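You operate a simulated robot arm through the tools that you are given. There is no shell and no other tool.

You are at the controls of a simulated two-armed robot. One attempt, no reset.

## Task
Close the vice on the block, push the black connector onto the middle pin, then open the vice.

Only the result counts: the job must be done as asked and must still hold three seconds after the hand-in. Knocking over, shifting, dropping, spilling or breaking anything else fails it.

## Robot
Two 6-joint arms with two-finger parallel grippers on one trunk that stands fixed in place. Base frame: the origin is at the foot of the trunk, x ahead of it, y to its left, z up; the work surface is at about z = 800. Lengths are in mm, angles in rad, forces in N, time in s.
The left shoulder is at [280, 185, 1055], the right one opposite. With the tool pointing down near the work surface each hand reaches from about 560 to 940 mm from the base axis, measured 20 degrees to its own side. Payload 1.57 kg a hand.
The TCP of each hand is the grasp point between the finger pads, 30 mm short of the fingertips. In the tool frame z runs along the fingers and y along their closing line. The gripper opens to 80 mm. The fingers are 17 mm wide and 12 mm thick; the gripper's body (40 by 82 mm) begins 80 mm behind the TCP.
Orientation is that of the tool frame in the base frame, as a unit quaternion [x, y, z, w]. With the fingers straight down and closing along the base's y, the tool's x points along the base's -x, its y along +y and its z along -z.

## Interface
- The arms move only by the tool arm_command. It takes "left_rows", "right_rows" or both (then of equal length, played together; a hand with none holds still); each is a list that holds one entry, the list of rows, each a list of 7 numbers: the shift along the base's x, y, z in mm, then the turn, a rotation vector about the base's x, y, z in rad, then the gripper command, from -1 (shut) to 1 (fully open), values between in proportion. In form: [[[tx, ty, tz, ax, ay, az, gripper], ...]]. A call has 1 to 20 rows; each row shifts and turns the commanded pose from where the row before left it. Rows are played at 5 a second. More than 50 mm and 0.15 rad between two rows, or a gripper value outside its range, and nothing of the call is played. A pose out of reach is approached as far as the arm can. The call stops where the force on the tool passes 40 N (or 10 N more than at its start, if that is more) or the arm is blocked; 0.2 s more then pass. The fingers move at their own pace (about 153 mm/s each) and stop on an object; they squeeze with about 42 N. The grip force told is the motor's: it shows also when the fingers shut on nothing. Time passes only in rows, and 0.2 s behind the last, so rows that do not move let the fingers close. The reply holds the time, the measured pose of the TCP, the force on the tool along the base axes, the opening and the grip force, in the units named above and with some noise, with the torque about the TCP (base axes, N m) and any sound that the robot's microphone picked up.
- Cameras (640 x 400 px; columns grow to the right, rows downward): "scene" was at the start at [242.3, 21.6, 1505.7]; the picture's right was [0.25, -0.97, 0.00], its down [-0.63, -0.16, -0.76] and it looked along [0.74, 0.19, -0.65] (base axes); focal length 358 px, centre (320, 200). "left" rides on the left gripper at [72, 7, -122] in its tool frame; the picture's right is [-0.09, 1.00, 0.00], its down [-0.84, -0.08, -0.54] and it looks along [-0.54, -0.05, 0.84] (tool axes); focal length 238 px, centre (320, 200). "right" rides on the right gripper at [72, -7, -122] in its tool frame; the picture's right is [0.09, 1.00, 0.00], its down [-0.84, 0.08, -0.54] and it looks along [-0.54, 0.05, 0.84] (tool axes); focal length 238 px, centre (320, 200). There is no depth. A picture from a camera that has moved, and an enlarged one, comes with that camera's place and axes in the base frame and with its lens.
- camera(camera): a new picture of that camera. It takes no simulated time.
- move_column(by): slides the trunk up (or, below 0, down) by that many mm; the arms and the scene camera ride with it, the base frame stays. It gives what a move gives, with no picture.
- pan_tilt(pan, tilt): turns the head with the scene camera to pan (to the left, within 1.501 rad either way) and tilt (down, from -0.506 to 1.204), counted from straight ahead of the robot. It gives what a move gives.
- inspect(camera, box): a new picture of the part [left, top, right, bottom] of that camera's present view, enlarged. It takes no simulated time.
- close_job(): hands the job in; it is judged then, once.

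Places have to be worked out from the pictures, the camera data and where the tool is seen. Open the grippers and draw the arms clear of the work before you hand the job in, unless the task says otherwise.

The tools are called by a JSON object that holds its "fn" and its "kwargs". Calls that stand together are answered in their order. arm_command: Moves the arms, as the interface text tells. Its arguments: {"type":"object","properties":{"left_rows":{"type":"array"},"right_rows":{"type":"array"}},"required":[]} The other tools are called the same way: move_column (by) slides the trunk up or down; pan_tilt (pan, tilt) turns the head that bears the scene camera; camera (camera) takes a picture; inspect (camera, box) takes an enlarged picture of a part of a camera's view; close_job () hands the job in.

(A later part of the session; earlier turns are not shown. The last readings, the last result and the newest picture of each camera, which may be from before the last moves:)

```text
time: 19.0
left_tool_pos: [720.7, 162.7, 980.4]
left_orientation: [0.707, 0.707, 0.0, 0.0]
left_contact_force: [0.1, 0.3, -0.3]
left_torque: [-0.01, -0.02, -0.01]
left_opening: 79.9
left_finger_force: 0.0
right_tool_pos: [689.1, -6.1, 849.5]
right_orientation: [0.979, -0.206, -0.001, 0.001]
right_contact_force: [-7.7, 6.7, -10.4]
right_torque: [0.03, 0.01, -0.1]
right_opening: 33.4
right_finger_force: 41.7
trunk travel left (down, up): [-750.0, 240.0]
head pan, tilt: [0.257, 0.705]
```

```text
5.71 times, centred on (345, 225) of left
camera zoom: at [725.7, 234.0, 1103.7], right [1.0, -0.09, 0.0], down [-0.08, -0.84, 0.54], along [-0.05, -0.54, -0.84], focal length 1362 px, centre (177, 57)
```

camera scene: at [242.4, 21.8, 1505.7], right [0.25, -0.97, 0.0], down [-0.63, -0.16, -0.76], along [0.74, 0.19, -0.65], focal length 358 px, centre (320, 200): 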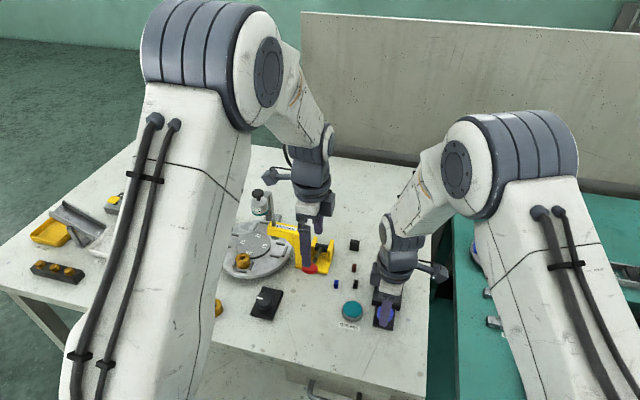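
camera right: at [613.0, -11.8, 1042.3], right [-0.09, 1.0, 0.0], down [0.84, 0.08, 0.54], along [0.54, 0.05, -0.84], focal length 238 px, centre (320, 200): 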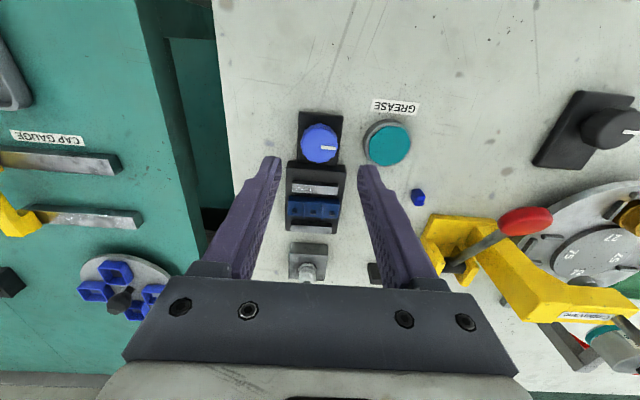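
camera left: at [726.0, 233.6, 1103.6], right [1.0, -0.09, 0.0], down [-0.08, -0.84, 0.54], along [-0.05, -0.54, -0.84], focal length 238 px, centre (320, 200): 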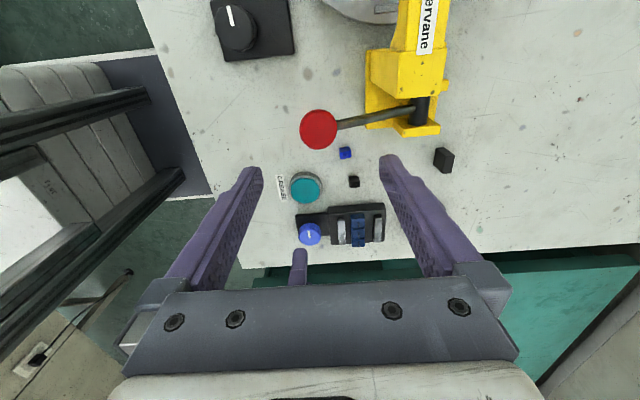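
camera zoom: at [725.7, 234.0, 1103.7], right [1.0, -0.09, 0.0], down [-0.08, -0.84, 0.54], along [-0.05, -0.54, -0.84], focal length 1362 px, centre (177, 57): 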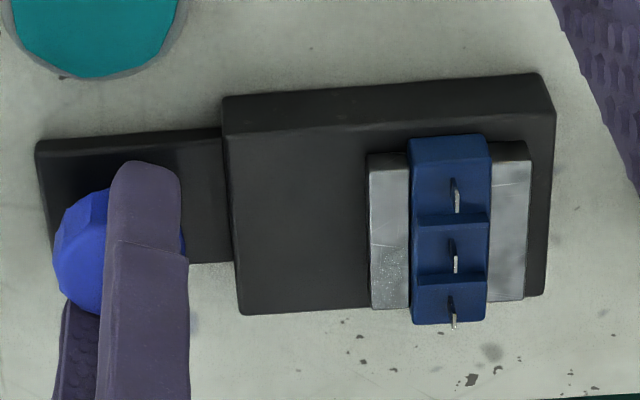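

Torque is starting to rise (-0.1 N·m); the block looks in contact on both sides. I tighten a bit more.

{"fn": "arm_command", "kwargs": {"right_rows": [[[0, 0, 0, 0, 0, 0.05, -0.5], [0, 0, 0, 0, 0, 0.05, -0.5], [0, 0, 0, 0, 0, 0.0, -0.5]]]}}

{"fn": "inspect", "kwargs": {"camera": "left", "box": [300, 190, 390, 260]}}

{"fn": "inspect", "kwargs": {"camera": "right", "box": [240, 80, 420, 260]}}

```text
time: 19.8
left_tool_pos: [719.4, 162.1, 981.8]
left_orientation: [0.707, 0.707, 0.0, 0.0]
left_contact_force: [0.0, -1.4, -0.8]
left_torque: [-0.03, 0.0, 0.0]
left_opening: 79.8
left_finger_force: 0.0
right_tool_pos: [689.3, -5.4, 849.9]
right_orientation: [0.988, -0.157, 0.001, -0.001]
right_contact_force: [-0.1, 1.5, -6.1]
right_torque: [0.04, 0.23, -0.49]
right_opening: 33.3
right_finger_force: 41.4
trunk travel left (down, up): [-750.0, 240.0]
head pan, tilt: [0.257, 0.705]
```

```text
5.71 times, centred on (345, 225) of left
camera zoom: at [726.0, 233.5, 1103.7], right [1.0, -0.09, 0.0], down [-0.08, -0.84, 0.54], along [-0.05, -0.54, -0.84], focal length 1362 px, centre (177, 57)
```

zoom: 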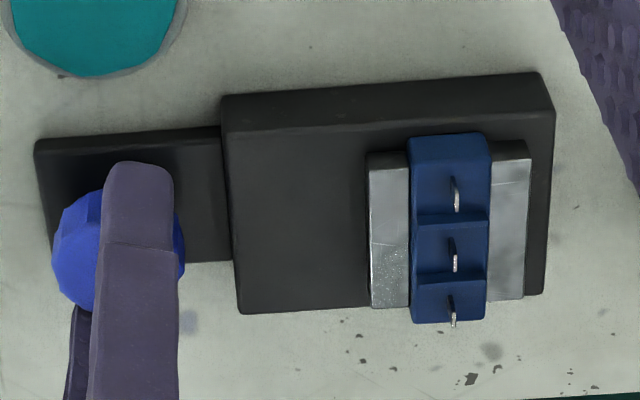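

```text
2.22 times, centred on (330, 170) of right
camera zoom: at [760.5, -21.5, 971.9], right [-0.22, -0.98, 0.0], down [-0.82, 0.18, 0.54], along [-0.53, 0.12, -0.84], focal length 530 px, centre (298, 267)
```

zoom: 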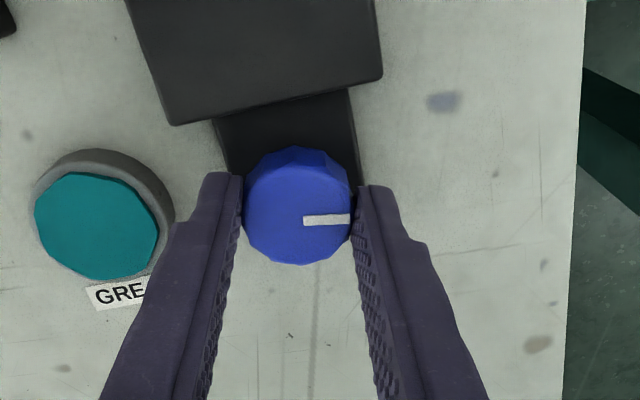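

Torque is now -0.49 N·m and the block is gripped between both jaws without any gap. I give a last slight turn, open the fingers a little and lift the right hand straight up.

{"fn": "arm_command", "kwargs": {"right_rows": [[[0, 0, 0, 0, 0, 0.03, -0.5], [0, 0, 0, 0, 0, 0.0, -0.5], [0, 0, 0, 0, 0, 0.0, 0.1], [0, 0, 0, 0, 0, 0.0, 0.1], [0, 0, 15, 0, 0, 0, 0.1], [0, 0, 25, 0, 0, 0, 0.1], [0, 0, 40, 0, 0, 0, 0.1], [0, 0, 40, 0, 0, 0, 0.1]]]}}

{"fn": "inspect", "kwargs": {"camera": "left", "box": [290, 190, 390, 255]}}

{"fn": "camera", "kwargs": {"camera": "right"}}

```text
time: 21.6
left_tool_pos: [720.2, 162.3, 982.1]
left_orientation: [0.708, 0.707, 0.0, 0.0]
left_contact_force: [-0.7, 1.5, -0.3]
left_torque: [-0.01, 0.02, -0.03]
left_opening: 80.1
left_finger_force: 0.1
right_tool_pos: [687.1, -5.1, 969.9]
right_orientation: [0.99, -0.142, 0.0, -0.001]
right_contact_force: [-1.0, 0.3, -0.2]
right_torque: [-0.01, 0.0, 0.0]
right_opening: 44.1
right_finger_force: 0.0
trunk travel left (down, up): [-750.0, 240.0]
head pan, tilt: [0.257, 0.705]
```

```text
6.15 times, centred on (340, 222) of left
camera zoom: at [725.8, 233.7, 1103.7], right [1.0, -0.09, 0.0], down [-0.08, -0.84, 0.54], along [-0.05, -0.54, -0.84], focal length 1467 px, centre (197, 62)
```

zoom: 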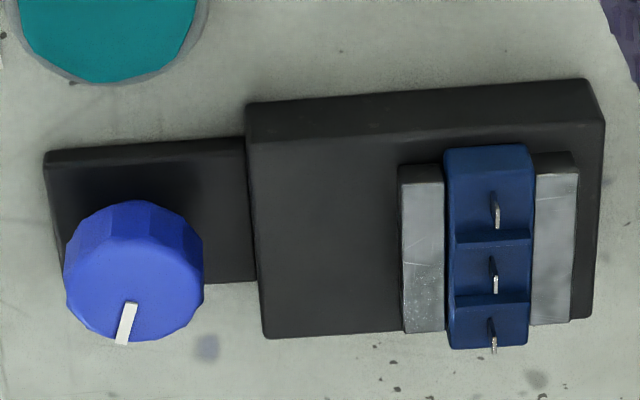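

```text
taken
camera right: at [758.7, -18.9, 1090.5], right [-0.19, -0.98, 0.0], down [-0.82, 0.16, 0.54], along [-0.53, 0.1, -0.84], focal length 238 px, centre (320, 200)
```

right: 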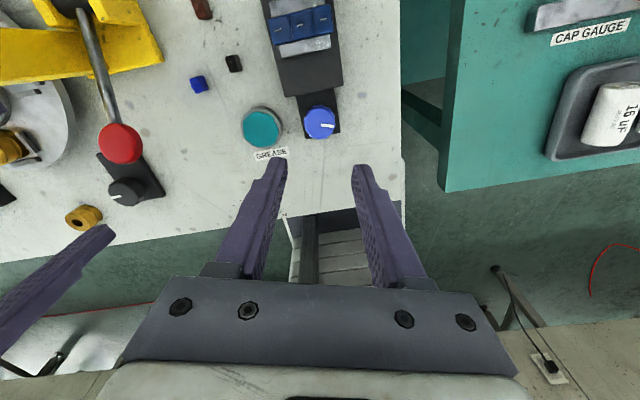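

The vice is closed on the block. Now I check the block and the pins from the scene camera and from the right camera to fix the middle pin's position.

{"fn": "inspect", "kwargs": {"camera": "scene", "box": [360, 260, 410, 300]}}

{"fn": "inspect", "kwargs": {"camera": "right", "box": [210, 0, 350, 90]}}

{"fn": "inspect", "kwargs": {"camera": "left", "box": [352, 208, 387, 248]}}

```text
10.00 times, centred on (385, 280) of scene
camera zoom: at [242.5, 21.8, 1505.6], right [0.25, -0.97, 0.0], down [-0.63, -0.16, -0.76], along [0.74, 0.19, -0.65], focal length 3577 px, centre (-330, -600)
```

zoom: 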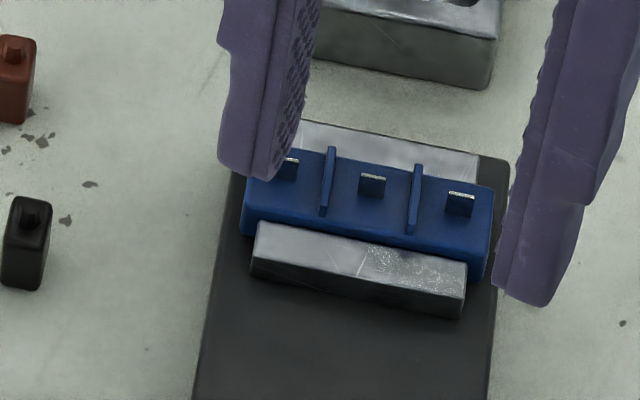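

```text
4.44 times, centred on (280, 45) of right
camera zoom: at [758.7, -18.9, 1090.5], right [-0.19, -0.98, 0.0], down [-0.82, 0.16, 0.54], along [-0.53, 0.1, -0.84], focal length 1059 px, centre (498, 889)
```

zoom: 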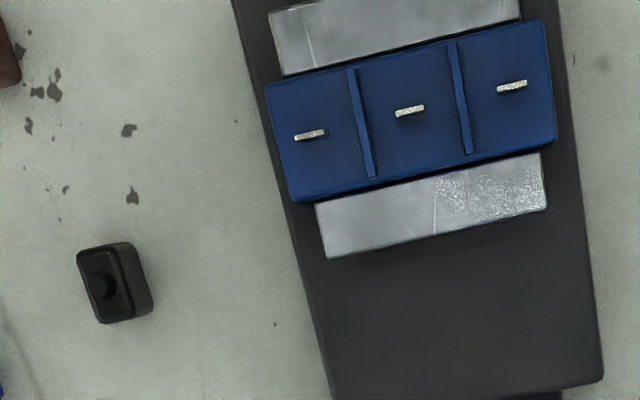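

```text
10.00 times, centred on (370, 228) of left
camera zoom: at [725.8, 233.7, 1103.7], right [1.0, -0.09, 0.0], down [-0.08, -0.84, 0.54], along [-0.05, -0.54, -0.84], focal length 2384 px, centre (-175, -80)
```

zoom: 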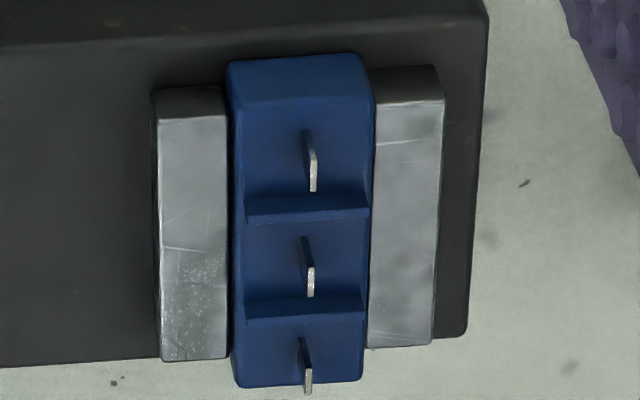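

The right camera gives a near-vertical view: pins lie along y with ~20 mm pitch, blades are ~6 mm wide along y, middle pin at about (776.6, -5, 837). The connector is 15 mm in x by 10 mm in y, so I need to see its slot later. I now park the right hand away, unwinding its yaw.

{"fn": "arm_command", "kwargs": {"right_rows": [[[0, -2, 15, 0, 0, -0.1428, 0.1], [0, -2, 15, 0, 0, -0.1428, 0.1], [-4, -8, 12, 0, 0, -0.1428, 0.1], [-4, -10, 10, 0, 0, -0.1428, 0.1], [-5, -10, 8, 0, 0, -0.1428, 0.1], [-5, -10, 8, 0, 0, -0.1428, 0.1], [-5, -10, 8, 0, 0, -0.1428, 0.1], [-5, -10, 8, 0, 0, -0.1428, 0.1], [-5, -10, 8, 0, 0, -0.1428, 0.1], [-5, -10, 8, 0, 0, -0.1428, 0.1], [-5, -10, 8, 0, 0, -0.1428, 0.1], [-5, -10, 8, 0, 0, -0.1428, 0.1], [-5, -10, 8, 0, 0, -0.1428, 0.1], [-5, -10, 8, 0, 0, -0.1428, 0.1], [-5, -10, 8, 0, 0, -0.1428, 0.1], [-5, -10, 8, 0, 0, -0.1428, 0.1], [-5, -10, 8, 0, 0, -0.1428, 0.1], [-5, -10, 8, 0, 0, -0.1428, 0.1], [-5, -10, 5, 0, 0, -0.1428, 0.1], [-5, -10, 5, 0, 0, -0.1428, 0.1]]]}}

{"fn": "camera", "kwargs": {"camera": "scene"}}

{"fn": "camera", "kwargs": {"camera": "right"}}

```text
time: 25.8
left_tool_pos: [719.6, 163.0, 980.9]
left_orientation: [0.707, 0.707, 0.0, 0.0]
left_contact_force: [0.7, 0.6, -0.4]
left_torque: [-0.02, -0.03, 0.01]
left_opening: 79.9
left_finger_force: 0.0
right_tool_pos: [601.3, -187.1, 1142.2]
right_orientation: [0.001, 1.0, 0.0, -0.001]
right_contact_force: [0.9, 0.3, 0.3]
right_torque: [0.0, -0.02, 0.02]
right_opening: 43.9
right_finger_force: 0.0
trunk travel left (down, up): [-750.0, 240.0]
head pan, tilt: [0.257, 0.705]
```

```text
taken
camera scene: at [242.4, 21.7, 1505.6], right [0.25, -0.97, 0.0], down [-0.63, -0.16, -0.76], along [0.74, 0.19, -0.65], focal length 358 px, centre (320, 200)
```

scene: 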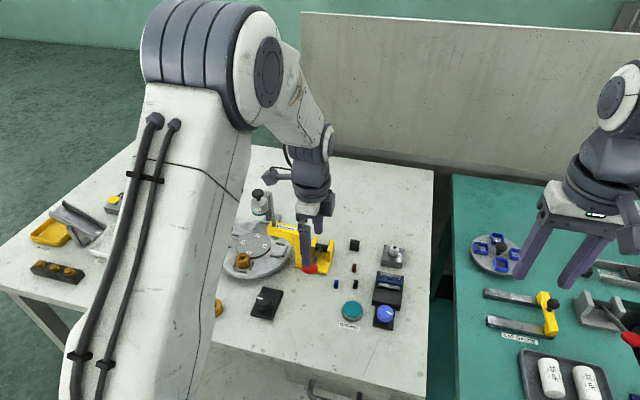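

```text
taken
camera right: at [529.8, -194.1, 1264.3], right [-0.09, 1.0, 0.0], down [0.84, 0.08, 0.54], along [0.54, 0.05, -0.84], focal length 238 px, centre (320, 200)
```

right: 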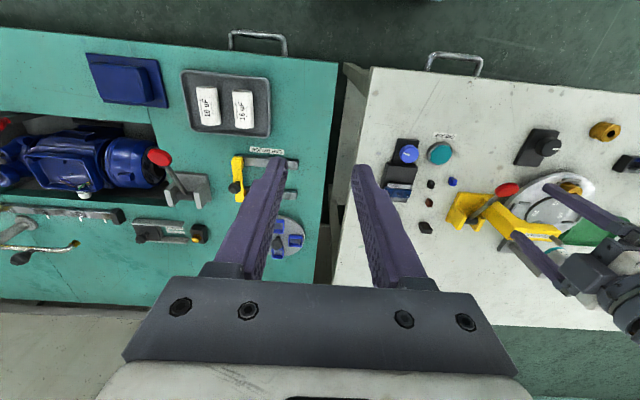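

The bench is as before and the right hand is parked. I move the left hand (closing along x) above the black connector, with a 40 mm opening and tips about 60 mm above the table.

{"fn": "arm_command", "kwargs": {"left_rows": [[[9.7, -22.8, 0, 0, 0, 0, 0], [9.7, -22.8, 0, 0, 0, 0, 0], [9.7, -22.8, 0, 0, 0, 0, 0], [9.6, -22.8, 0, 0, 0, 0, 0], [0, 0, -30, 0, 0, 0, 0], [0, 0, -30, 0, 0, 0, 0], [0, 0, -30, 0, 0, 0, 0], [0, 0, 0, 0, 0, 0, 0]]]}}

{"fn": "inspect", "kwargs": {"camera": "left", "box": [240, 100, 400, 240]}}

{"fn": "inspect", "kwargs": {"camera": "scene", "box": [320, 220, 420, 320]}}

{"fn": "inspect", "kwargs": {"camera": "right", "box": [370, 130, 490, 240]}}

```text
time: 27.6
left_tool_pos: [759.2, 73.4, 889.1]
left_orientation: [0.707, 0.707, 0.001, 0.0]
left_contact_force: [-1.1, -0.1, -0.2]
left_torque: [0.02, 0.0, 0.02]
left_opening: 40.0
left_finger_force: 0.0
right_tool_pos: [601.0, -186.3, 1142.9]
right_orientation: [-0.001, 1.0, 0.0, 0.0]
right_contact_force: [0.2, -0.7, 0.2]
right_torque: [0.0, 0.01, -0.01]
right_opening: 43.9
right_finger_force: 0.1
trunk travel left (down, up): [-750.0, 240.0]
head pan, tilt: [0.257, 0.705]
```

```text
2.86 times, centred on (320, 170) of left
camera zoom: at [764.6, 144.0, 1012.5], right [1.0, -0.09, 0.0], down [-0.08, -0.84, 0.54], along [-0.05, -0.54, -0.84], focal length 681 px, centre (320, 286)
```

zoom: 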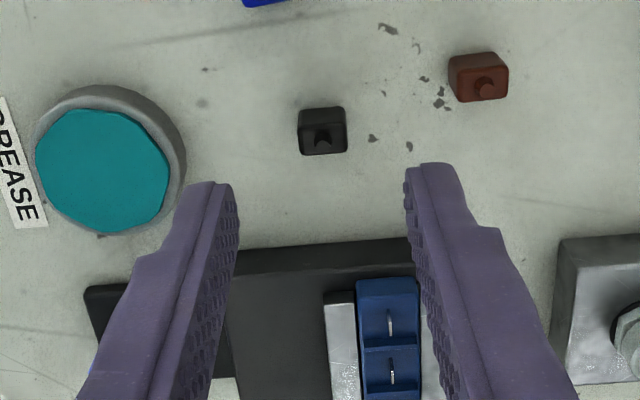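

```text
4.00 times, centred on (370, 270) of scene
camera zoom: at [242.5, 21.7, 1505.6], right [0.25, -0.97, 0.0], down [-0.63, -0.16, -0.76], along [0.74, 0.19, -0.65], focal length 1431 px, centre (120, -80)
```

zoom: 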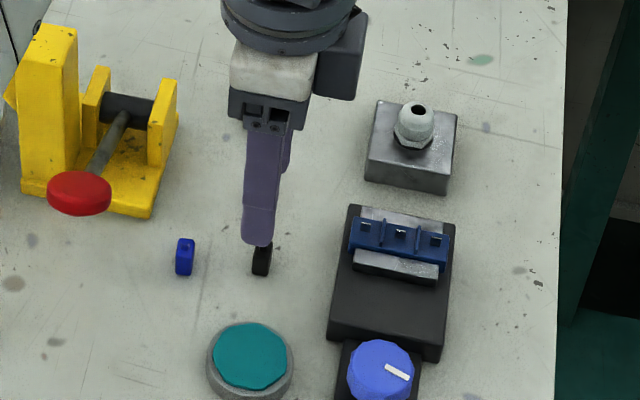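

```text
3.64 times, centred on (430, 185) of right
camera zoom: at [530.0, -194.1, 1264.1], right [-0.09, 1.0, 0.0], down [0.84, 0.08, 0.54], along [0.54, 0.05, -0.84], focal length 867 px, centre (-80, 254)
```

zoom: 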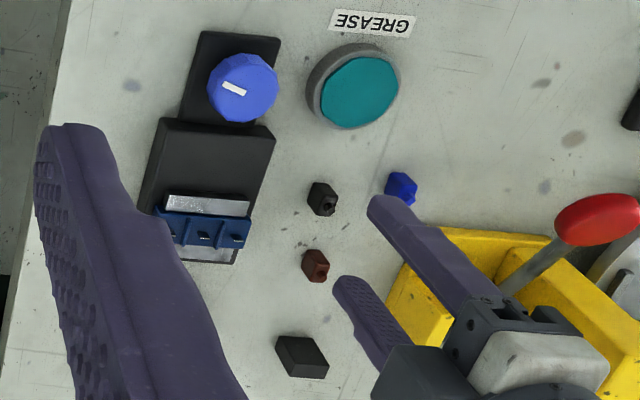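

The connector is ~1.4 mm in +x and ~1.3 mm in -y from the finger midpoint. I correct that, descend so the tips are ~10 mm above the table and close on the upper half of the connector.

{"fn": "arm_command", "kwargs": {"left_rows": [[[1.4, -1.3, -10, 0, 0, 0, 0], [0, 0, -15, 0, 0, 0, 0], [0, 0, -15, 0, 0, 0, 0], [0, 0, -10, 0, 0, 0, 0], [0, 0, 0, 0, 0, 0, 0]]]}}

{"fn": "inspect", "kwargs": {"camera": "left", "box": [240, 100, 400, 240]}}

{"fn": "inspect", "kwargs": {"camera": "right", "box": [390, 140, 490, 230]}}

{"fn": "inspect", "kwargs": {"camera": "scene", "box": [335, 260, 375, 300]}}

```text
time: 28.8
left_tool_pos: [759.9, 71.4, 840.1]
left_orientation: [0.707, 0.707, 0.0, 0.0]
left_contact_force: [-0.6, 0.0, 0.2]
left_torque: [0.02, -0.01, 0.0]
left_opening: 39.9
left_finger_force: 0.0
right_tool_pos: [601.3, -186.8, 1142.5]
right_orientation: [-0.001, 1.0, 0.0, 0.0]
right_contact_force: [0.2, -0.1, 0.1]
right_torque: [0.01, -0.02, -0.04]
right_opening: 44.2
right_finger_force: 0.0
trunk travel left (down, up): [-750.0, 240.0]
head pan, tilt: [0.257, 0.705]
```

```text
2.86 times, centred on (320, 170) of left
camera zoom: at [765.5, 141.7, 963.0], right [1.0, -0.09, 0.0], down [-0.08, -0.84, 0.54], along [-0.05, -0.54, -0.84], focal length 681 px, centre (320, 286)
```

zoom: 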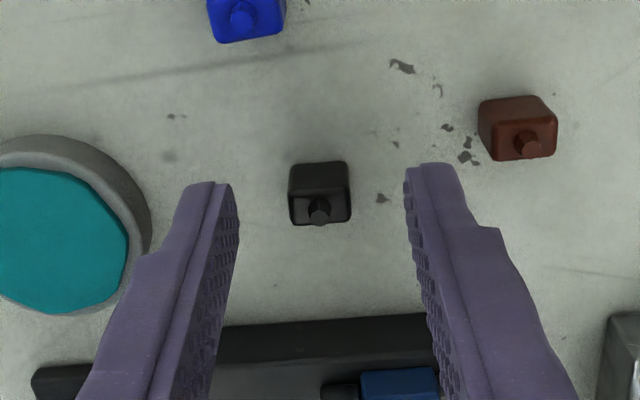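

```text
4.44 times, centred on (440, 185) of right
camera zoom: at [529.9, -194.1, 1264.1], right [-0.09, 1.0, 0.0], down [0.84, 0.08, 0.54], along [0.54, 0.05, -0.84], focal length 1059 px, centre (-213, 267)
```

zoom: 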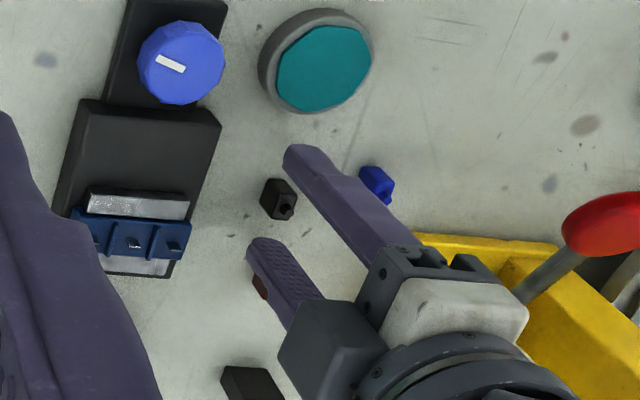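

```text
10.00 times, centred on (355, 280) of scene
camera zoom: at [242.4, 21.7, 1505.6], right [0.25, -0.97, 0.0], down [-0.63, -0.16, -0.76], along [0.74, 0.19, -0.65], focal length 3577 px, centre (-30, -600)
```

zoom: 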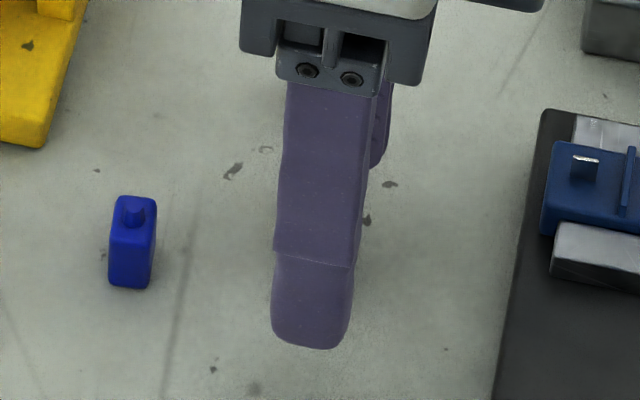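

The connector is centred in x and ~1.5 mm off in y. I correct it and close the fingers.

{"fn": "arm_command", "kwargs": {"left_rows": [[[0.2, 1.5, 0, 0, 0, 0, 0], [0, 0, 0, 0, 0, 0, -0.4], [0, 0, 0, 0, 0, 0, -0.8], [0, 0, 0, 0, 0, 0, -0.8], [0, 0, 0, 0, 0, 0, -0.8]]]}}

{"fn": "inspect", "kwargs": {"camera": "left", "box": [260, 120, 380, 240]}}

{"fn": "inspect", "kwargs": {"camera": "right", "box": [410, 160, 460, 210]}}

```text
time: 30.0
left_tool_pos: [759.5, 72.3, 840.2]
left_orientation: [0.707, 0.707, 0.0, 0.0]
left_contact_force: [0.0, -0.2, -0.1]
left_torque: [-0.04, -0.01, -0.02]
left_opening: 12.8
left_finger_force: 29.8
right_tool_pos: [600.4, -186.6, 1142.6]
right_orientation: [0.0, 1.0, 0.0, 0.0]
right_contact_force: [0.0, 0.5, 0.8]
right_torque: [0.03, -0.01, 0.0]
right_opening: 44.1
right_finger_force: 0.1
trunk travel left (down, up): [-750.0, 240.0]
head pan, tilt: [0.257, 0.705]
```

```text
3.33 times, centred on (320, 180) of left
camera zoom: at [765.6, 143.4, 963.4], right [1.0, -0.09, 0.0], down [-0.08, -0.84, 0.54], along [-0.05, -0.54, -0.84], focal length 794 px, centre (320, 267)
```

zoom: 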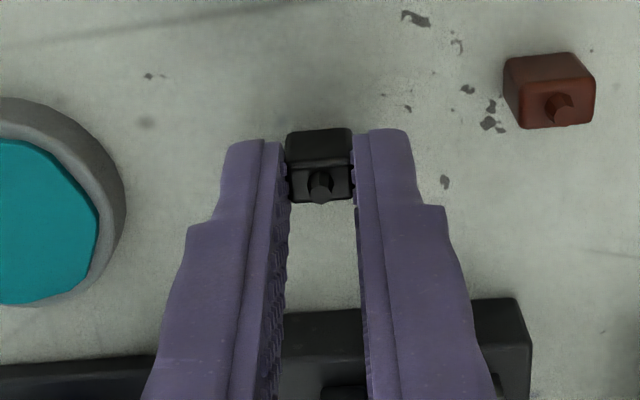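

```text
8.00 times, centred on (435, 185) of right
camera zoom: at [529.9, -194.1, 1264.2], right [-0.09, 1.0, 0.0], down [0.84, 0.08, 0.54], along [0.54, 0.05, -0.84], focal length 1907 px, centre (-600, 320)
```

zoom: 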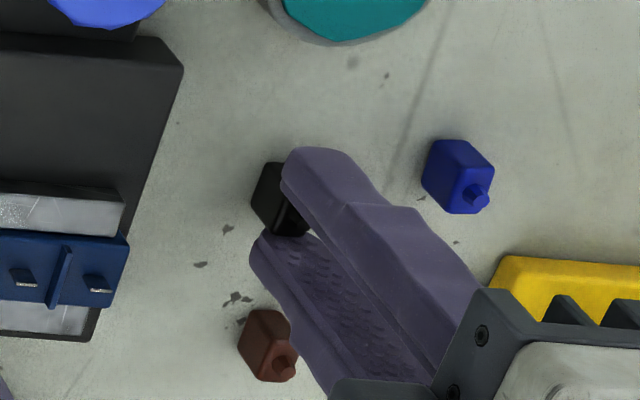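

The connector is held (≈13 mm wide). I lift it straight up, then raise it toward the scene camera while tilting the hand so the underside can be seen.

{"fn": "arm_command", "kwargs": {"left_rows": [[[0, 0, 0, 0, 0, 0, -0.95], [0, 0, 10, 0, 0, 0, -0.95], [0, 0, 30, 0, 0, 0, -0.95], [0, 0, 40, 0, 0, 0, -0.95], [0, 0, 40, 0, 0, 0, -0.95]]]}}

{"fn": "inspect", "kwargs": {"camera": "left", "box": [260, 120, 380, 240]}}

{"fn": "inspect", "kwargs": {"camera": "right", "box": [400, 130, 500, 230]}}

```text
time: 31.2
left_tool_pos: [759.4, 70.4, 961.6]
left_orientation: [0.707, 0.707, -0.001, 0.0]
left_contact_force: [0.9, -0.6, -0.2]
left_torque: [0.01, 0.03, 0.0]
left_opening: 12.7
left_finger_force: 29.9
right_tool_pos: [601.8, -186.6, 1142.6]
right_orientation: [-0.001, 1.0, 0.0, 0.0]
right_contact_force: [-0.7, -0.6, -0.2]
right_torque: [-0.04, 0.01, 0.0]
right_opening: 44.2
right_finger_force: 0.0
trunk travel left (down, up): [-750.0, 240.0]
head pan, tilt: [0.257, 0.705]
```

```text
3.33 times, centred on (320, 180) of left
camera zoom: at [766.2, 142.3, 1083.0], right [1.0, -0.09, 0.0], down [-0.08, -0.84, 0.54], along [-0.05, -0.54, -0.84], focal length 794 px, centre (320, 267)
```

zoom: 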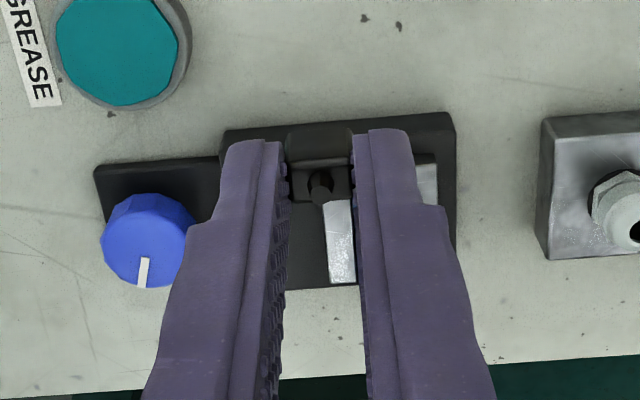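

```text
4.00 times, centred on (450, 180) of right
camera zoom: at [529.9, -194.1, 1264.1], right [-0.09, 1.0, 0.0], down [0.84, 0.08, 0.54], along [0.54, 0.05, -0.84], focal length 953 px, centre (-200, 280)
```

zoom: 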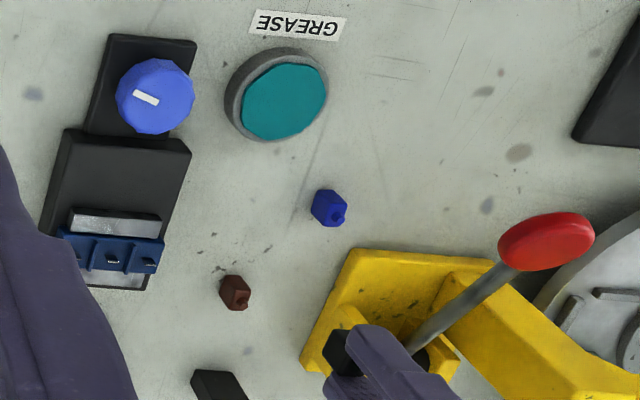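

The connector came up cleanly. I now raise and tilt the left hand for an underside view.

{"fn": "arm_command", "kwargs": {"left_rows": [[[-8, 3, 40, 0, 0, 0, -0.95], [-16, 5, 38, -0.12, 0, 0, -0.95], [-16, 5, 38, -0.12, 0, 0, -0.95], [-16, 5, 38, -0.12, 0, 0, -0.95], [-16, 5, 38, -0.12, 0, 0, -0.95], [-16, 5, 38, -0.12, 0, 0, -0.95], [-16, 5, 38, -0.12, 0, 0, -0.95], [-16, 5, 38, -0.12, 0, 0, -0.95], [-16, 5, 38, -0.12, 0, 0, -0.95], [-16, 5, 38, -0.12, 0, 0, -0.95], [0, 0, 0, -0.12, 0, 0, -0.95]]]}}

{"fn": "camera", "kwargs": {"camera": "scene"}}

{"fn": "camera", "kwargs": {"camera": "right"}}

```text
time: 33.6
left_tool_pos: [609.3, 119.3, 1344.4]
left_orientation: [0.584, 0.583, -0.4, 0.4]
left_contact_force: [0.2, -1.0, -0.1]
left_torque: [0.04, 0.0, 0.01]
left_opening: 13.0
left_finger_force: 29.7
right_tool_pos: [600.7, -186.9, 1142.3]
right_orientation: [-0.001, 1.0, 0.0, 0.001]
right_contact_force: [0.3, 0.7, 0.2]
right_torque: [0.01, -0.02, 0.0]
right_opening: 44.0
right_finger_force: 0.1
trunk travel left (down, up): [-750.0, 240.0]
head pan, tilt: [0.257, 0.705]
```

```text
taken
camera scene: at [242.0, 21.7, 1505.7], right [0.25, -0.97, 0.0], down [-0.63, -0.16, -0.76], along [0.74, 0.19, -0.65], focal length 358 px, centre (320, 200)
```

scene: 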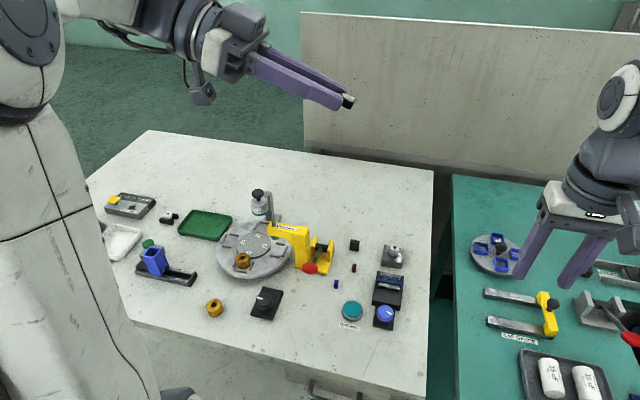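

```text
taken
camera right: at [529.6, -194.1, 1264.3], right [-0.09, 1.0, 0.0], down [0.84, 0.08, 0.54], along [0.54, 0.05, -0.84], focal length 238 px, centre (320, 200)
```

right: 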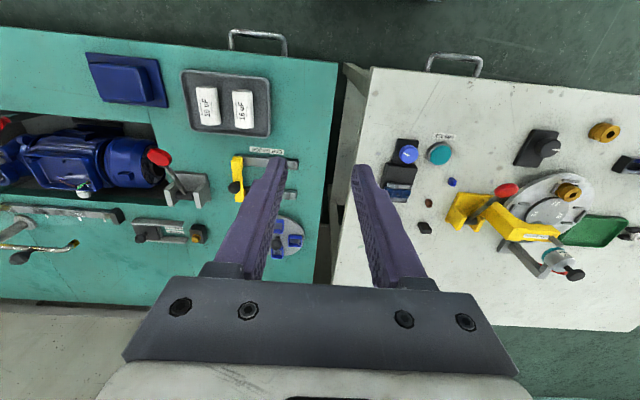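

The tilt works and the underside already edges into view. I yaw the hand toward the head camera.

{"fn": "arm_command", "kwargs": {"left_rows": [[[0, 0, 5, 0, 0, -0.12, -0.95], [0, 0, 5, 0, 0, -0.12, -0.95], [0, 0, 5, 0, 0, -0.12, -0.95], [0, 0, 5, 0, 0, -0.12, -0.95], [0, 0, 5, 0, 0, -0.12, -0.95]]]}}

{"fn": "inspect", "kwargs": {"camera": "scene", "box": [310, 60, 390, 130]}}

```text
time: 34.8
left_tool_pos: [593.8, 48.5, 1301.3]
left_orientation: [0.73, 0.385, -0.499, 0.264]
left_contact_force: [-0.3, -0.3, -0.8]
left_torque: [0.01, -0.03, 0.04]
left_opening: 12.6
left_finger_force: 29.4
left hand out of reach, approached as far as the arm can: row 3, 4, 5
right_tool_pos: [601.4, -187.9, 1143.3]
right_orientation: [-0.001, 1.0, 0.0, 0.0]
right_contact_force: [-1.0, 0.1, 0.3]
right_torque: [-0.03, 0.0, -0.04]
right_opening: 43.9
right_finger_force: 0.0
trunk travel left (down, up): [-750.0, 240.0]
head pan, tilt: [0.257, 0.705]
```

```text
5.71 times, centred on (350, 95) of scene
camera zoom: at [242.2, 21.8, 1505.7], right [0.25, -0.97, 0.0], down [-0.63, -0.16, -0.76], along [0.74, 0.19, -0.65], focal length 2044 px, centre (149, 800)
```

zoom: 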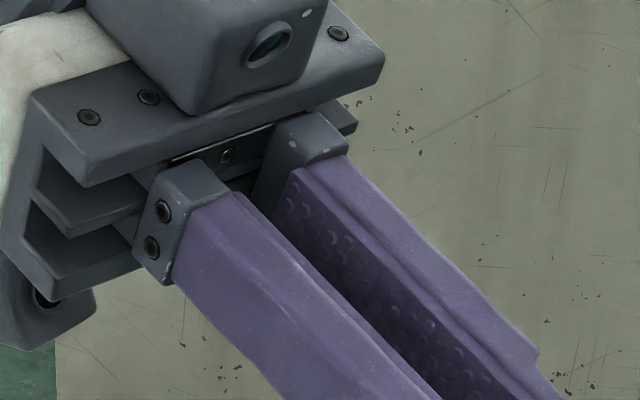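

The last rows were out of reach, so the hand sits at (594, 48, 1301). I look at where the connector is in view.

{"fn": "inspect", "kwargs": {"camera": "scene", "box": [350, 100, 430, 160]}}

{"fn": "camera", "kwargs": {"camera": "scene"}}

```text
6.67 times, centred on (390, 130) of scene
camera zoom: at [242.2, 21.8, 1505.7], right [0.25, -0.97, 0.0], down [-0.63, -0.16, -0.76], along [0.74, 0.19, -0.65], focal length 2385 px, centre (-147, 667)
```

zoom: 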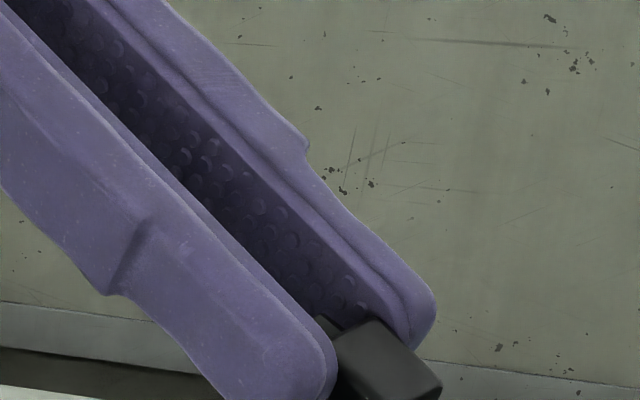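

```text
taken
camera scene: at [242.2, 21.8, 1505.7], right [0.25, -0.97, 0.0], down [-0.63, -0.16, -0.76], along [0.74, 0.19, -0.65], focal length 358 px, centre (320, 200)
```

scene: 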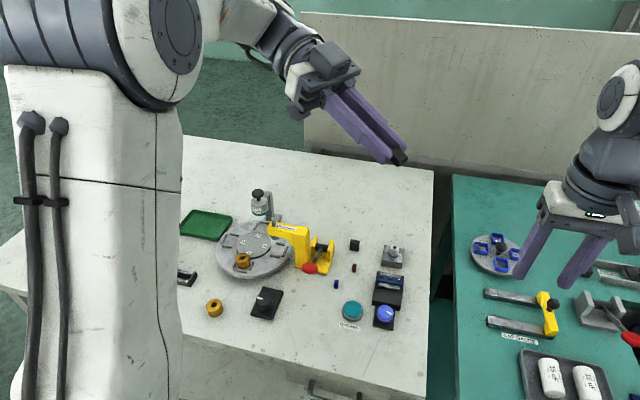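

That direction hits the reach limit; I'll undo the yaw. Then the mirrored pose of the right hand (already known to be reachable for the left) will let the right camera look horizontally at the connector's underside.

{"fn": "arm_command", "kwargs": {"left_rows": [[[0, 0, -5, 0, 0, 0.12, -0.95], [0, 0, -5, 0, 0, 0.12, -0.95], [0, 0, -5, 0, 0, 0.12, -0.95], [0, 0, -5, 0, 0, 0.12, -0.95], [0, 0, -5, 0, 0, 0.12, -0.95]]]}}

{"fn": "camera", "kwargs": {"camera": "scene"}}

```text
time: 36.0
left_tool_pos: [594.1, 48.5, 1277.2]
left_orientation: [0.583, 0.584, -0.399, 0.399]
left_contact_force: [0.5, 0.1, -0.2]
left_torque: [0.04, 0.0, 0.01]
left_opening: 12.6
left_finger_force: 29.7
right_tool_pos: [600.8, -187.2, 1142.9]
right_orientation: [-0.001, 1.0, 0.0, 0.001]
right_contact_force: [0.5, 0.0, -0.2]
right_torque: [0.02, 0.02, -0.01]
right_opening: 44.0
right_finger_force: 0.0
trunk travel left (down, up): [-750.0, 240.0]
head pan, tilt: [0.257, 0.705]
```

```text
taken
camera scene: at [242.5, 21.7, 1505.7], right [0.25, -0.97, 0.0], down [-0.63, -0.16, -0.76], along [0.74, 0.19, -0.65], focal length 358 px, centre (320, 200)
```

scene: 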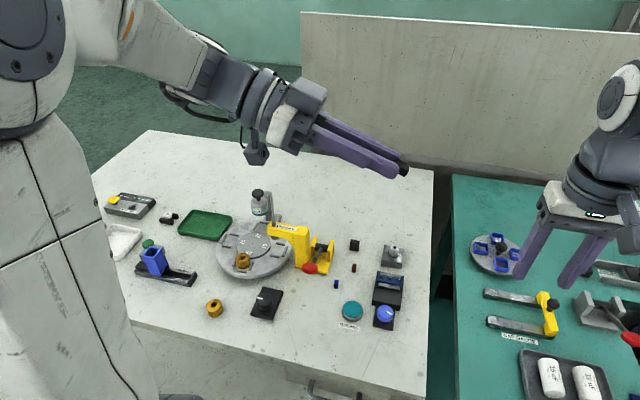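

The left hand keeps the tilt and sits at (594, 48, 1277). I shift it back in +y for clearance, and turn the right hand into the mirrored pose so its camera looks along +y.

{"fn": "arm_command", "kwargs": {"left_rows": [[[2, 20, 6, 0, 0, 0, -0.95], [2, 20, 6, 0, 0, 0, -0.95], [2, 20, 6, 0, 0, 0, -0.95], [0, 20, 5, 0, 0, 0, -0.95]]]}}

{"fn": "arm_command", "kwargs": {"right_rows": [[[0, 0, 10, 0, 0, 0.1428, 0.1], [0, 0, 10, 0, 0, 0.1428, 0.1], [0, 0, 10, 0, 0, 0.1428, 0.1], [0, 0, 10, 0, 0, 0.1428, 0.1], [0, 0, 10, 0, 0, 0.1428, 0.1], [0, 0, 10, 0, 0, 0.1428, 0.1], [0, 0, 10, 0, 0, 0.1428, 0.1], [0, 0, 10, 0, 0, 0.1428, 0.1], [0, 0, 10, 0, 0, 0.1428, 0.1], [0, 0, 10, 0, 0, 0.1428, 0.1], [0, 0, 10, 0, 0, 0.1428, 0.1], [0, 4, 5, 0.12, 0, 0, 0.1], [0, 4, 5, 0.12, 0, 0, 0.1], [0, 4, 5, 0.12, 0, 0, 0.1], [0, 4, 5, 0.12, 0, 0, 0.1], [0, 4, 5, 0.12, 0, 0, 0.1], [0, 4, 5, 0.12, 0, 0, 0.1], [0, 4, 5, 0.12, 0, 0, 0.1], [0, 4, 5, 0.12, 0, 0, 0.1], [0, 4, 5, 0.12, 0, 0, 0.1]]]}}

{"fn": "camera", "kwargs": {"camera": "right"}}

{"fn": "camera", "kwargs": {"camera": "scene"}}

```text
time: 37.0
left_tool_pos: [601.0, 128.4, 1301.4]
left_orientation: [0.584, 0.583, -0.4, 0.399]
left_contact_force: [-0.3, -0.2, -0.2]
left_torque: [-0.02, 0.02, -0.01]
left_opening: 12.7
left_finger_force: 29.6
right_tool_pos: [601.4, -187.4, 1143.0]
right_orientation: [-0.001, 1.0, 0.001, 0.0]
right_contact_force: [-0.2, -0.3, 0.6]
right_torque: [0.01, 0.0, 0.02]
right_opening: 43.8
right_finger_force: 0.1
trunk travel left (down, up): [-750.0, 240.0]
head pan, tilt: [0.257, 0.705]
```

```text
time: 41.2
left_tool_pos: [601.3, 128.3, 1300.0]
left_orientation: [0.583, 0.584, -0.399, 0.4]
left_contact_force: [0.4, 0.6, 0.2]
left_torque: [-0.02, 0.02, 0.01]
left_opening: 12.7
left_finger_force: 29.6
right_tool_pos: [601.3, -150.6, 1299.2]
right_orientation: [0.607, -0.605, -0.364, -0.365]
right_contact_force: [-0.9, 0.3, 0.6]
right_torque: [-0.03, 0.02, -0.01]
right_opening: 43.9
right_finger_force: 0.0
trunk travel left (down, up): [-750.0, 240.0]
head pan, tilt: [0.257, 0.705]
```

```text
taken
camera right: at [608.6, -292.6, 1292.3], right [-1.0, -0.04, -0.08], down [-0.08, -0.09, 0.99], along [-0.05, 1.0, 0.08], focal length 238 px, centre (320, 200)
```

right: 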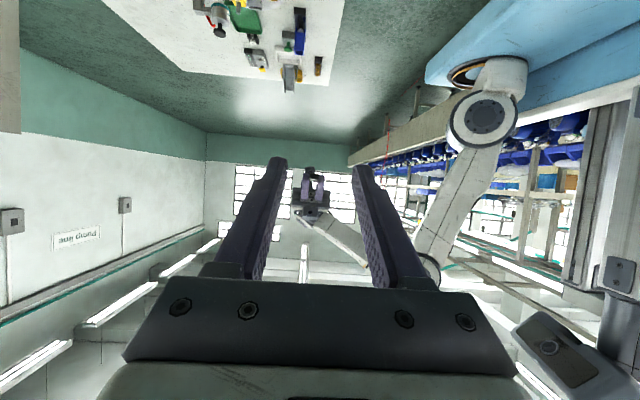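

```text
taken
camera scene: at [242.3, 21.7, 1505.7], right [0.25, -0.97, 0.0], down [-0.63, -0.16, -0.76], along [0.74, 0.19, -0.65], focal length 358 px, centre (320, 200)
```

scene: 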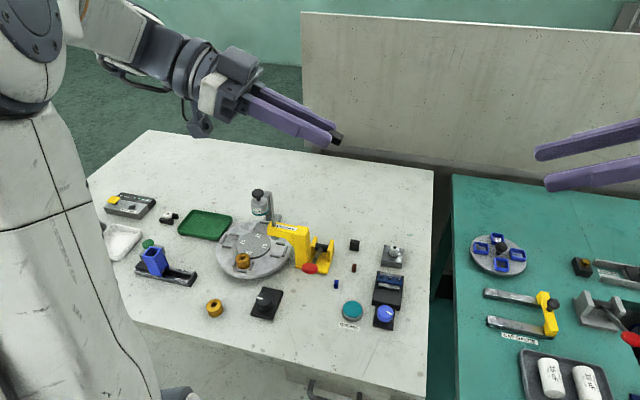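

The right camera now sees the left fingers head-on between its own fingers. I enlarge that part.

{"fn": "inspect", "kwargs": {"camera": "right", "box": [292, 155, 336, 200]}}

{"fn": "inspect", "kwargs": {"camera": "right", "box": [304, 164, 324, 184]}}

```text
8.89 times, centred on (314, 178) of right
camera zoom: at [608.6, -292.6, 1292.3], right [-1.0, -0.04, -0.08], down [-0.08, -0.09, 0.99], along [-0.05, 1.0, 0.08], focal length 2119 px, centre (373, 400)
```

zoom: 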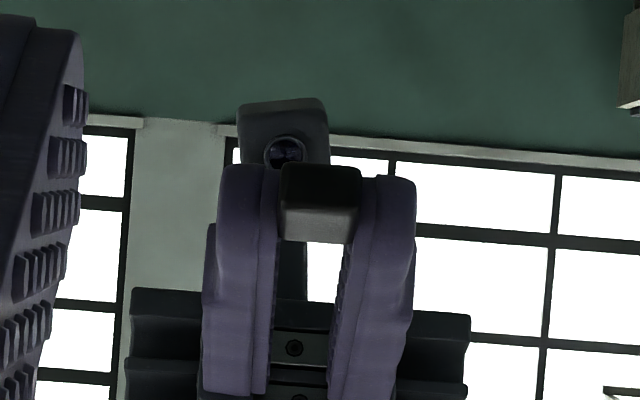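

```text
16.00 times, centred on (314, 174) of right
camera zoom: at [608.6, -292.6, 1292.3], right [-1.0, -0.04, -0.08], down [-0.08, -0.09, 0.99], along [-0.05, 1.0, 0.08], focal length 3814 px, centre (416, 616)
```

zoom: 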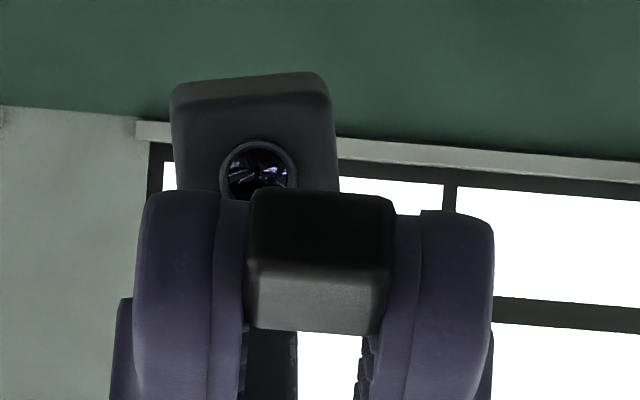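

The underside is in shadow. I zoom further to look for the slot.

{"fn": "inspect", "kwargs": {"camera": "right", "box": [308, 170, 316, 175]}}

{"fn": "inspect", "kwargs": {"camera": "scene", "box": [320, 120, 350, 150]}}

```text
16.00 times, centred on (312, 172) of right
camera zoom: at [608.6, -292.6, 1292.3], right [-1.0, -0.04, -0.08], down [-0.08, -0.09, 0.99], along [-0.05, 1.0, 0.08], focal length 3814 px, centre (448, 640)
```

zoom: 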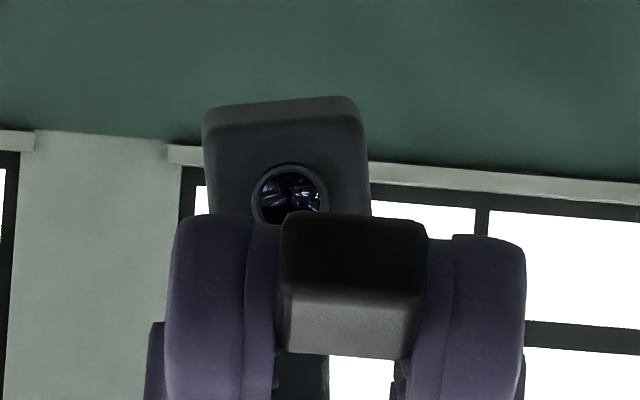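

```text
13.33 times, centred on (335, 135) of scene
camera zoom: at [242.3, 21.7, 1505.7], right [0.25, -0.97, 0.0], down [-0.63, -0.16, -0.76], along [0.74, 0.19, -0.65], focal length 4770 px, centre (120, 1067)
```

zoom: 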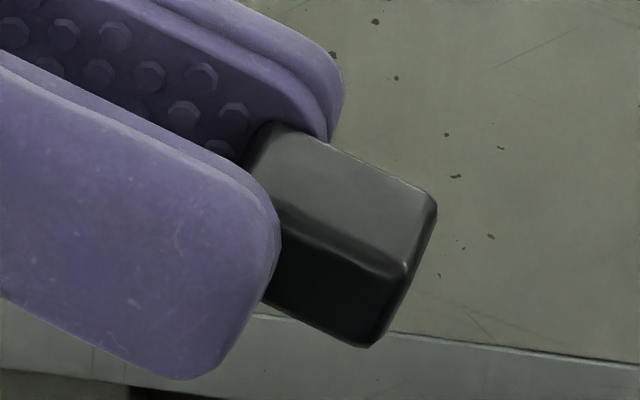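

The bottom face is too dark to judge. I tilt the left hand further so the underside turns slightly upward into the light.

{"fn": "arm_command", "kwargs": {"left_rows": [[[0, 0, 0, -0.12, 0, 0, -0.95], [0, 0, 0, -0.12, 0, 0, -0.95], [0, 0, 0, -0.12, 0, 0, -0.95], [0, 0, 0, -0.12, 0, 0, -0.95], [0, 0, 0, -0.12, 0, 0, -0.95]]]}}

{"fn": "inspect", "kwargs": {"camera": "right", "box": [304, 164, 324, 184]}}

{"fn": "camera", "kwargs": {"camera": "scene"}}

```text
time: 42.4
left_tool_pos: [604.3, 113.9, 1295.6]
left_orientation: [0.439, 0.441, -0.553, 0.554]
left_contact_force: [0.0, -0.2, 0.6]
left_torque: [0.03, 0.01, -0.02]
left_opening: 12.9
left_finger_force: 29.5
left hand out of reach, approached as far as the arm can: row 5
right_tool_pos: [601.5, -151.5, 1298.7]
right_orientation: [0.608, -0.606, -0.363, -0.363]
right_contact_force: [0.5, 1.0, 1.3]
right_torque: [0.04, 0.02, -0.01]
right_opening: 44.0
right_finger_force: 0.2
trunk travel left (down, up): [-750.0, 240.0]
head pan, tilt: [0.257, 0.705]
```

```text
16.00 times, centred on (314, 174) of right
camera zoom: at [608.5, -292.5, 1292.6], right [-1.0, -0.04, -0.08], down [-0.08, -0.08, 0.99], along [-0.05, 1.0, 0.08], focal length 3814 px, centre (416, 616)
```

zoom: 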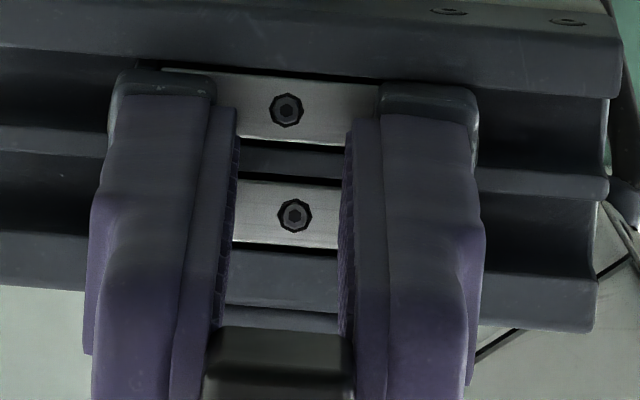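

```text
taken
camera scene: at [242.3, 21.7, 1505.7], right [0.25, -0.97, 0.0], down [-0.63, -0.16, -0.76], along [0.74, 0.19, -0.65], focal length 358 px, centre (320, 200)
```

scene: 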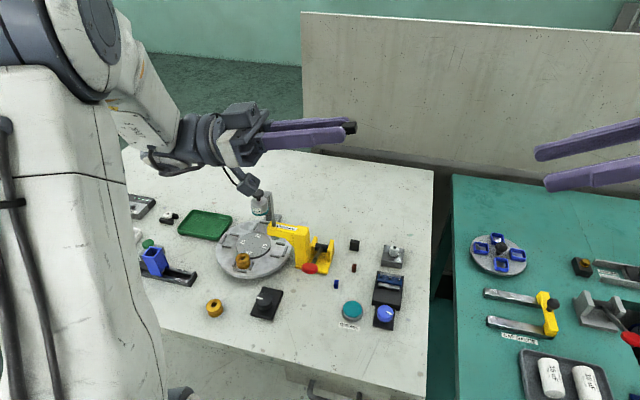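

{"fn": "inspect", "kwargs": {"camera": "right", "box": [300, 176, 324, 196]}}

{"fn": "inspect", "kwargs": {"camera": "scene", "box": [330, 110, 364, 140]}}

```text
16.00 times, centred on (312, 186) of right
camera zoom: at [608.5, -292.5, 1292.6], right [-1.0, -0.04, -0.08], down [-0.08, -0.08, 0.99], along [-0.05, 1.0, 0.08], focal length 3814 px, centre (448, 424)
```

zoom: 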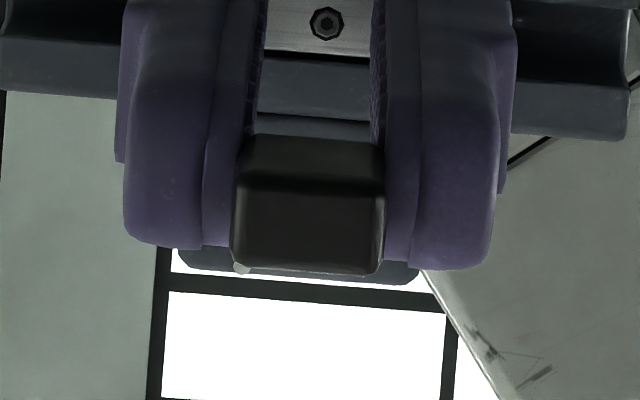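

```text
13.33 times, centred on (347, 125) of scene
camera zoom: at [242.3, 21.7, 1505.7], right [0.25, -0.97, 0.0], down [-0.63, -0.16, -0.76], along [0.74, 0.19, -0.65], focal length 4770 px, centre (-40, 1200)
```

zoom: 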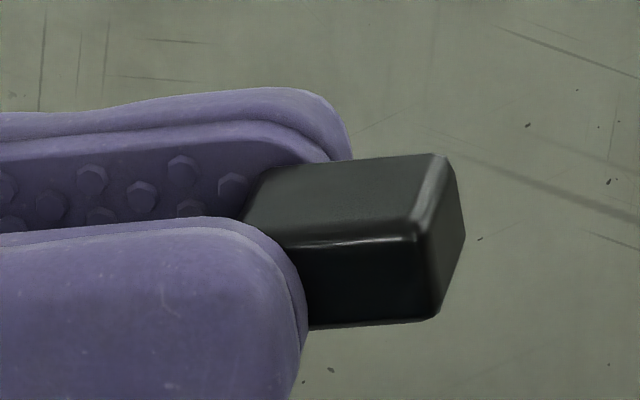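

The underside now faces the right camera and looks like a plain face, but black on black. I bring the right camera 120 mm closer for a better look.

{"fn": "arm_command", "kwargs": {"right_rows": [[[0, 40, 0, 0, 0, 0, 1], [0, 40, 0, 0, 0, 0, 1], [0, 40, 0, 0, 0, 0, 1], [0, 20, 0, 0, 0, 0, 1]]]}}

{"fn": "camera", "kwargs": {"camera": "right"}}

{"fn": "inspect", "kwargs": {"camera": "right", "box": [298, 176, 322, 196]}}

```text
time: 43.4
left_tool_pos: [604.7, 114.9, 1294.0]
left_orientation: [0.439, 0.441, -0.553, 0.554]
left_contact_force: [0.5, 0.2, -0.6]
left_torque: [0.01, 0.0, 0.01]
left_opening: 12.9
left_finger_force: 29.6
right_tool_pos: [601.8, -12.0, 1297.4]
right_orientation: [0.607, -0.606, -0.363, -0.364]
right_contact_force: [-0.9, -0.2, 0.3]
right_torque: [0.02, 0.0, -0.03]
right_opening: 80.1
right_finger_force: 0.0
trunk travel left (down, up): [-750.0, 240.0]
head pan, tilt: [0.257, 0.705]
```

```text
taken
camera right: at [608.8, -153.1, 1291.3], right [-1.0, -0.04, -0.08], down [-0.08, -0.08, 0.99], along [-0.05, 1.0, 0.08], focal length 238 px, centre (320, 200)
```

right: 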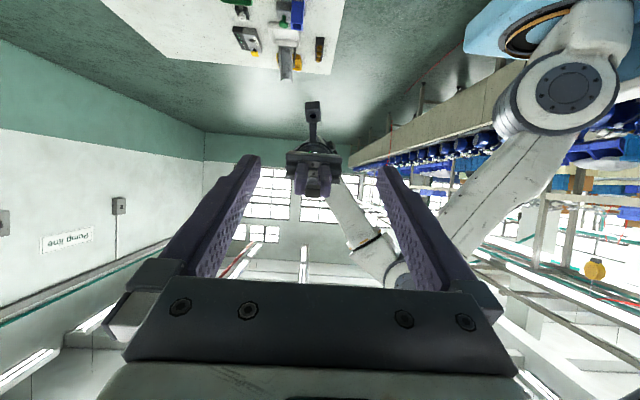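

```text
16.00 times, centred on (310, 186) of right
camera zoom: at [608.8, -153.1, 1291.3], right [-1.0, -0.04, -0.08], down [-0.08, -0.08, 0.99], along [-0.05, 1.0, 0.08], focal length 3814 px, centre (480, 424)
```

zoom: 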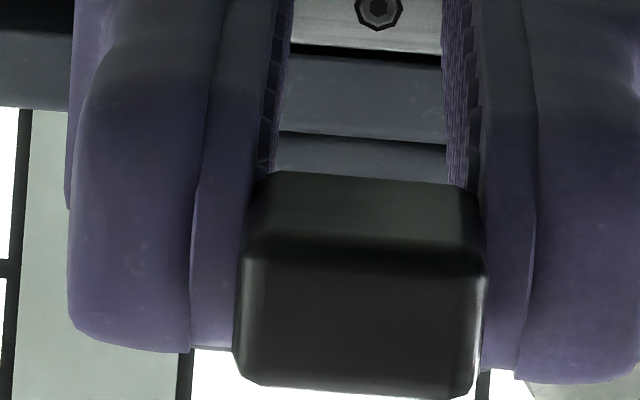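

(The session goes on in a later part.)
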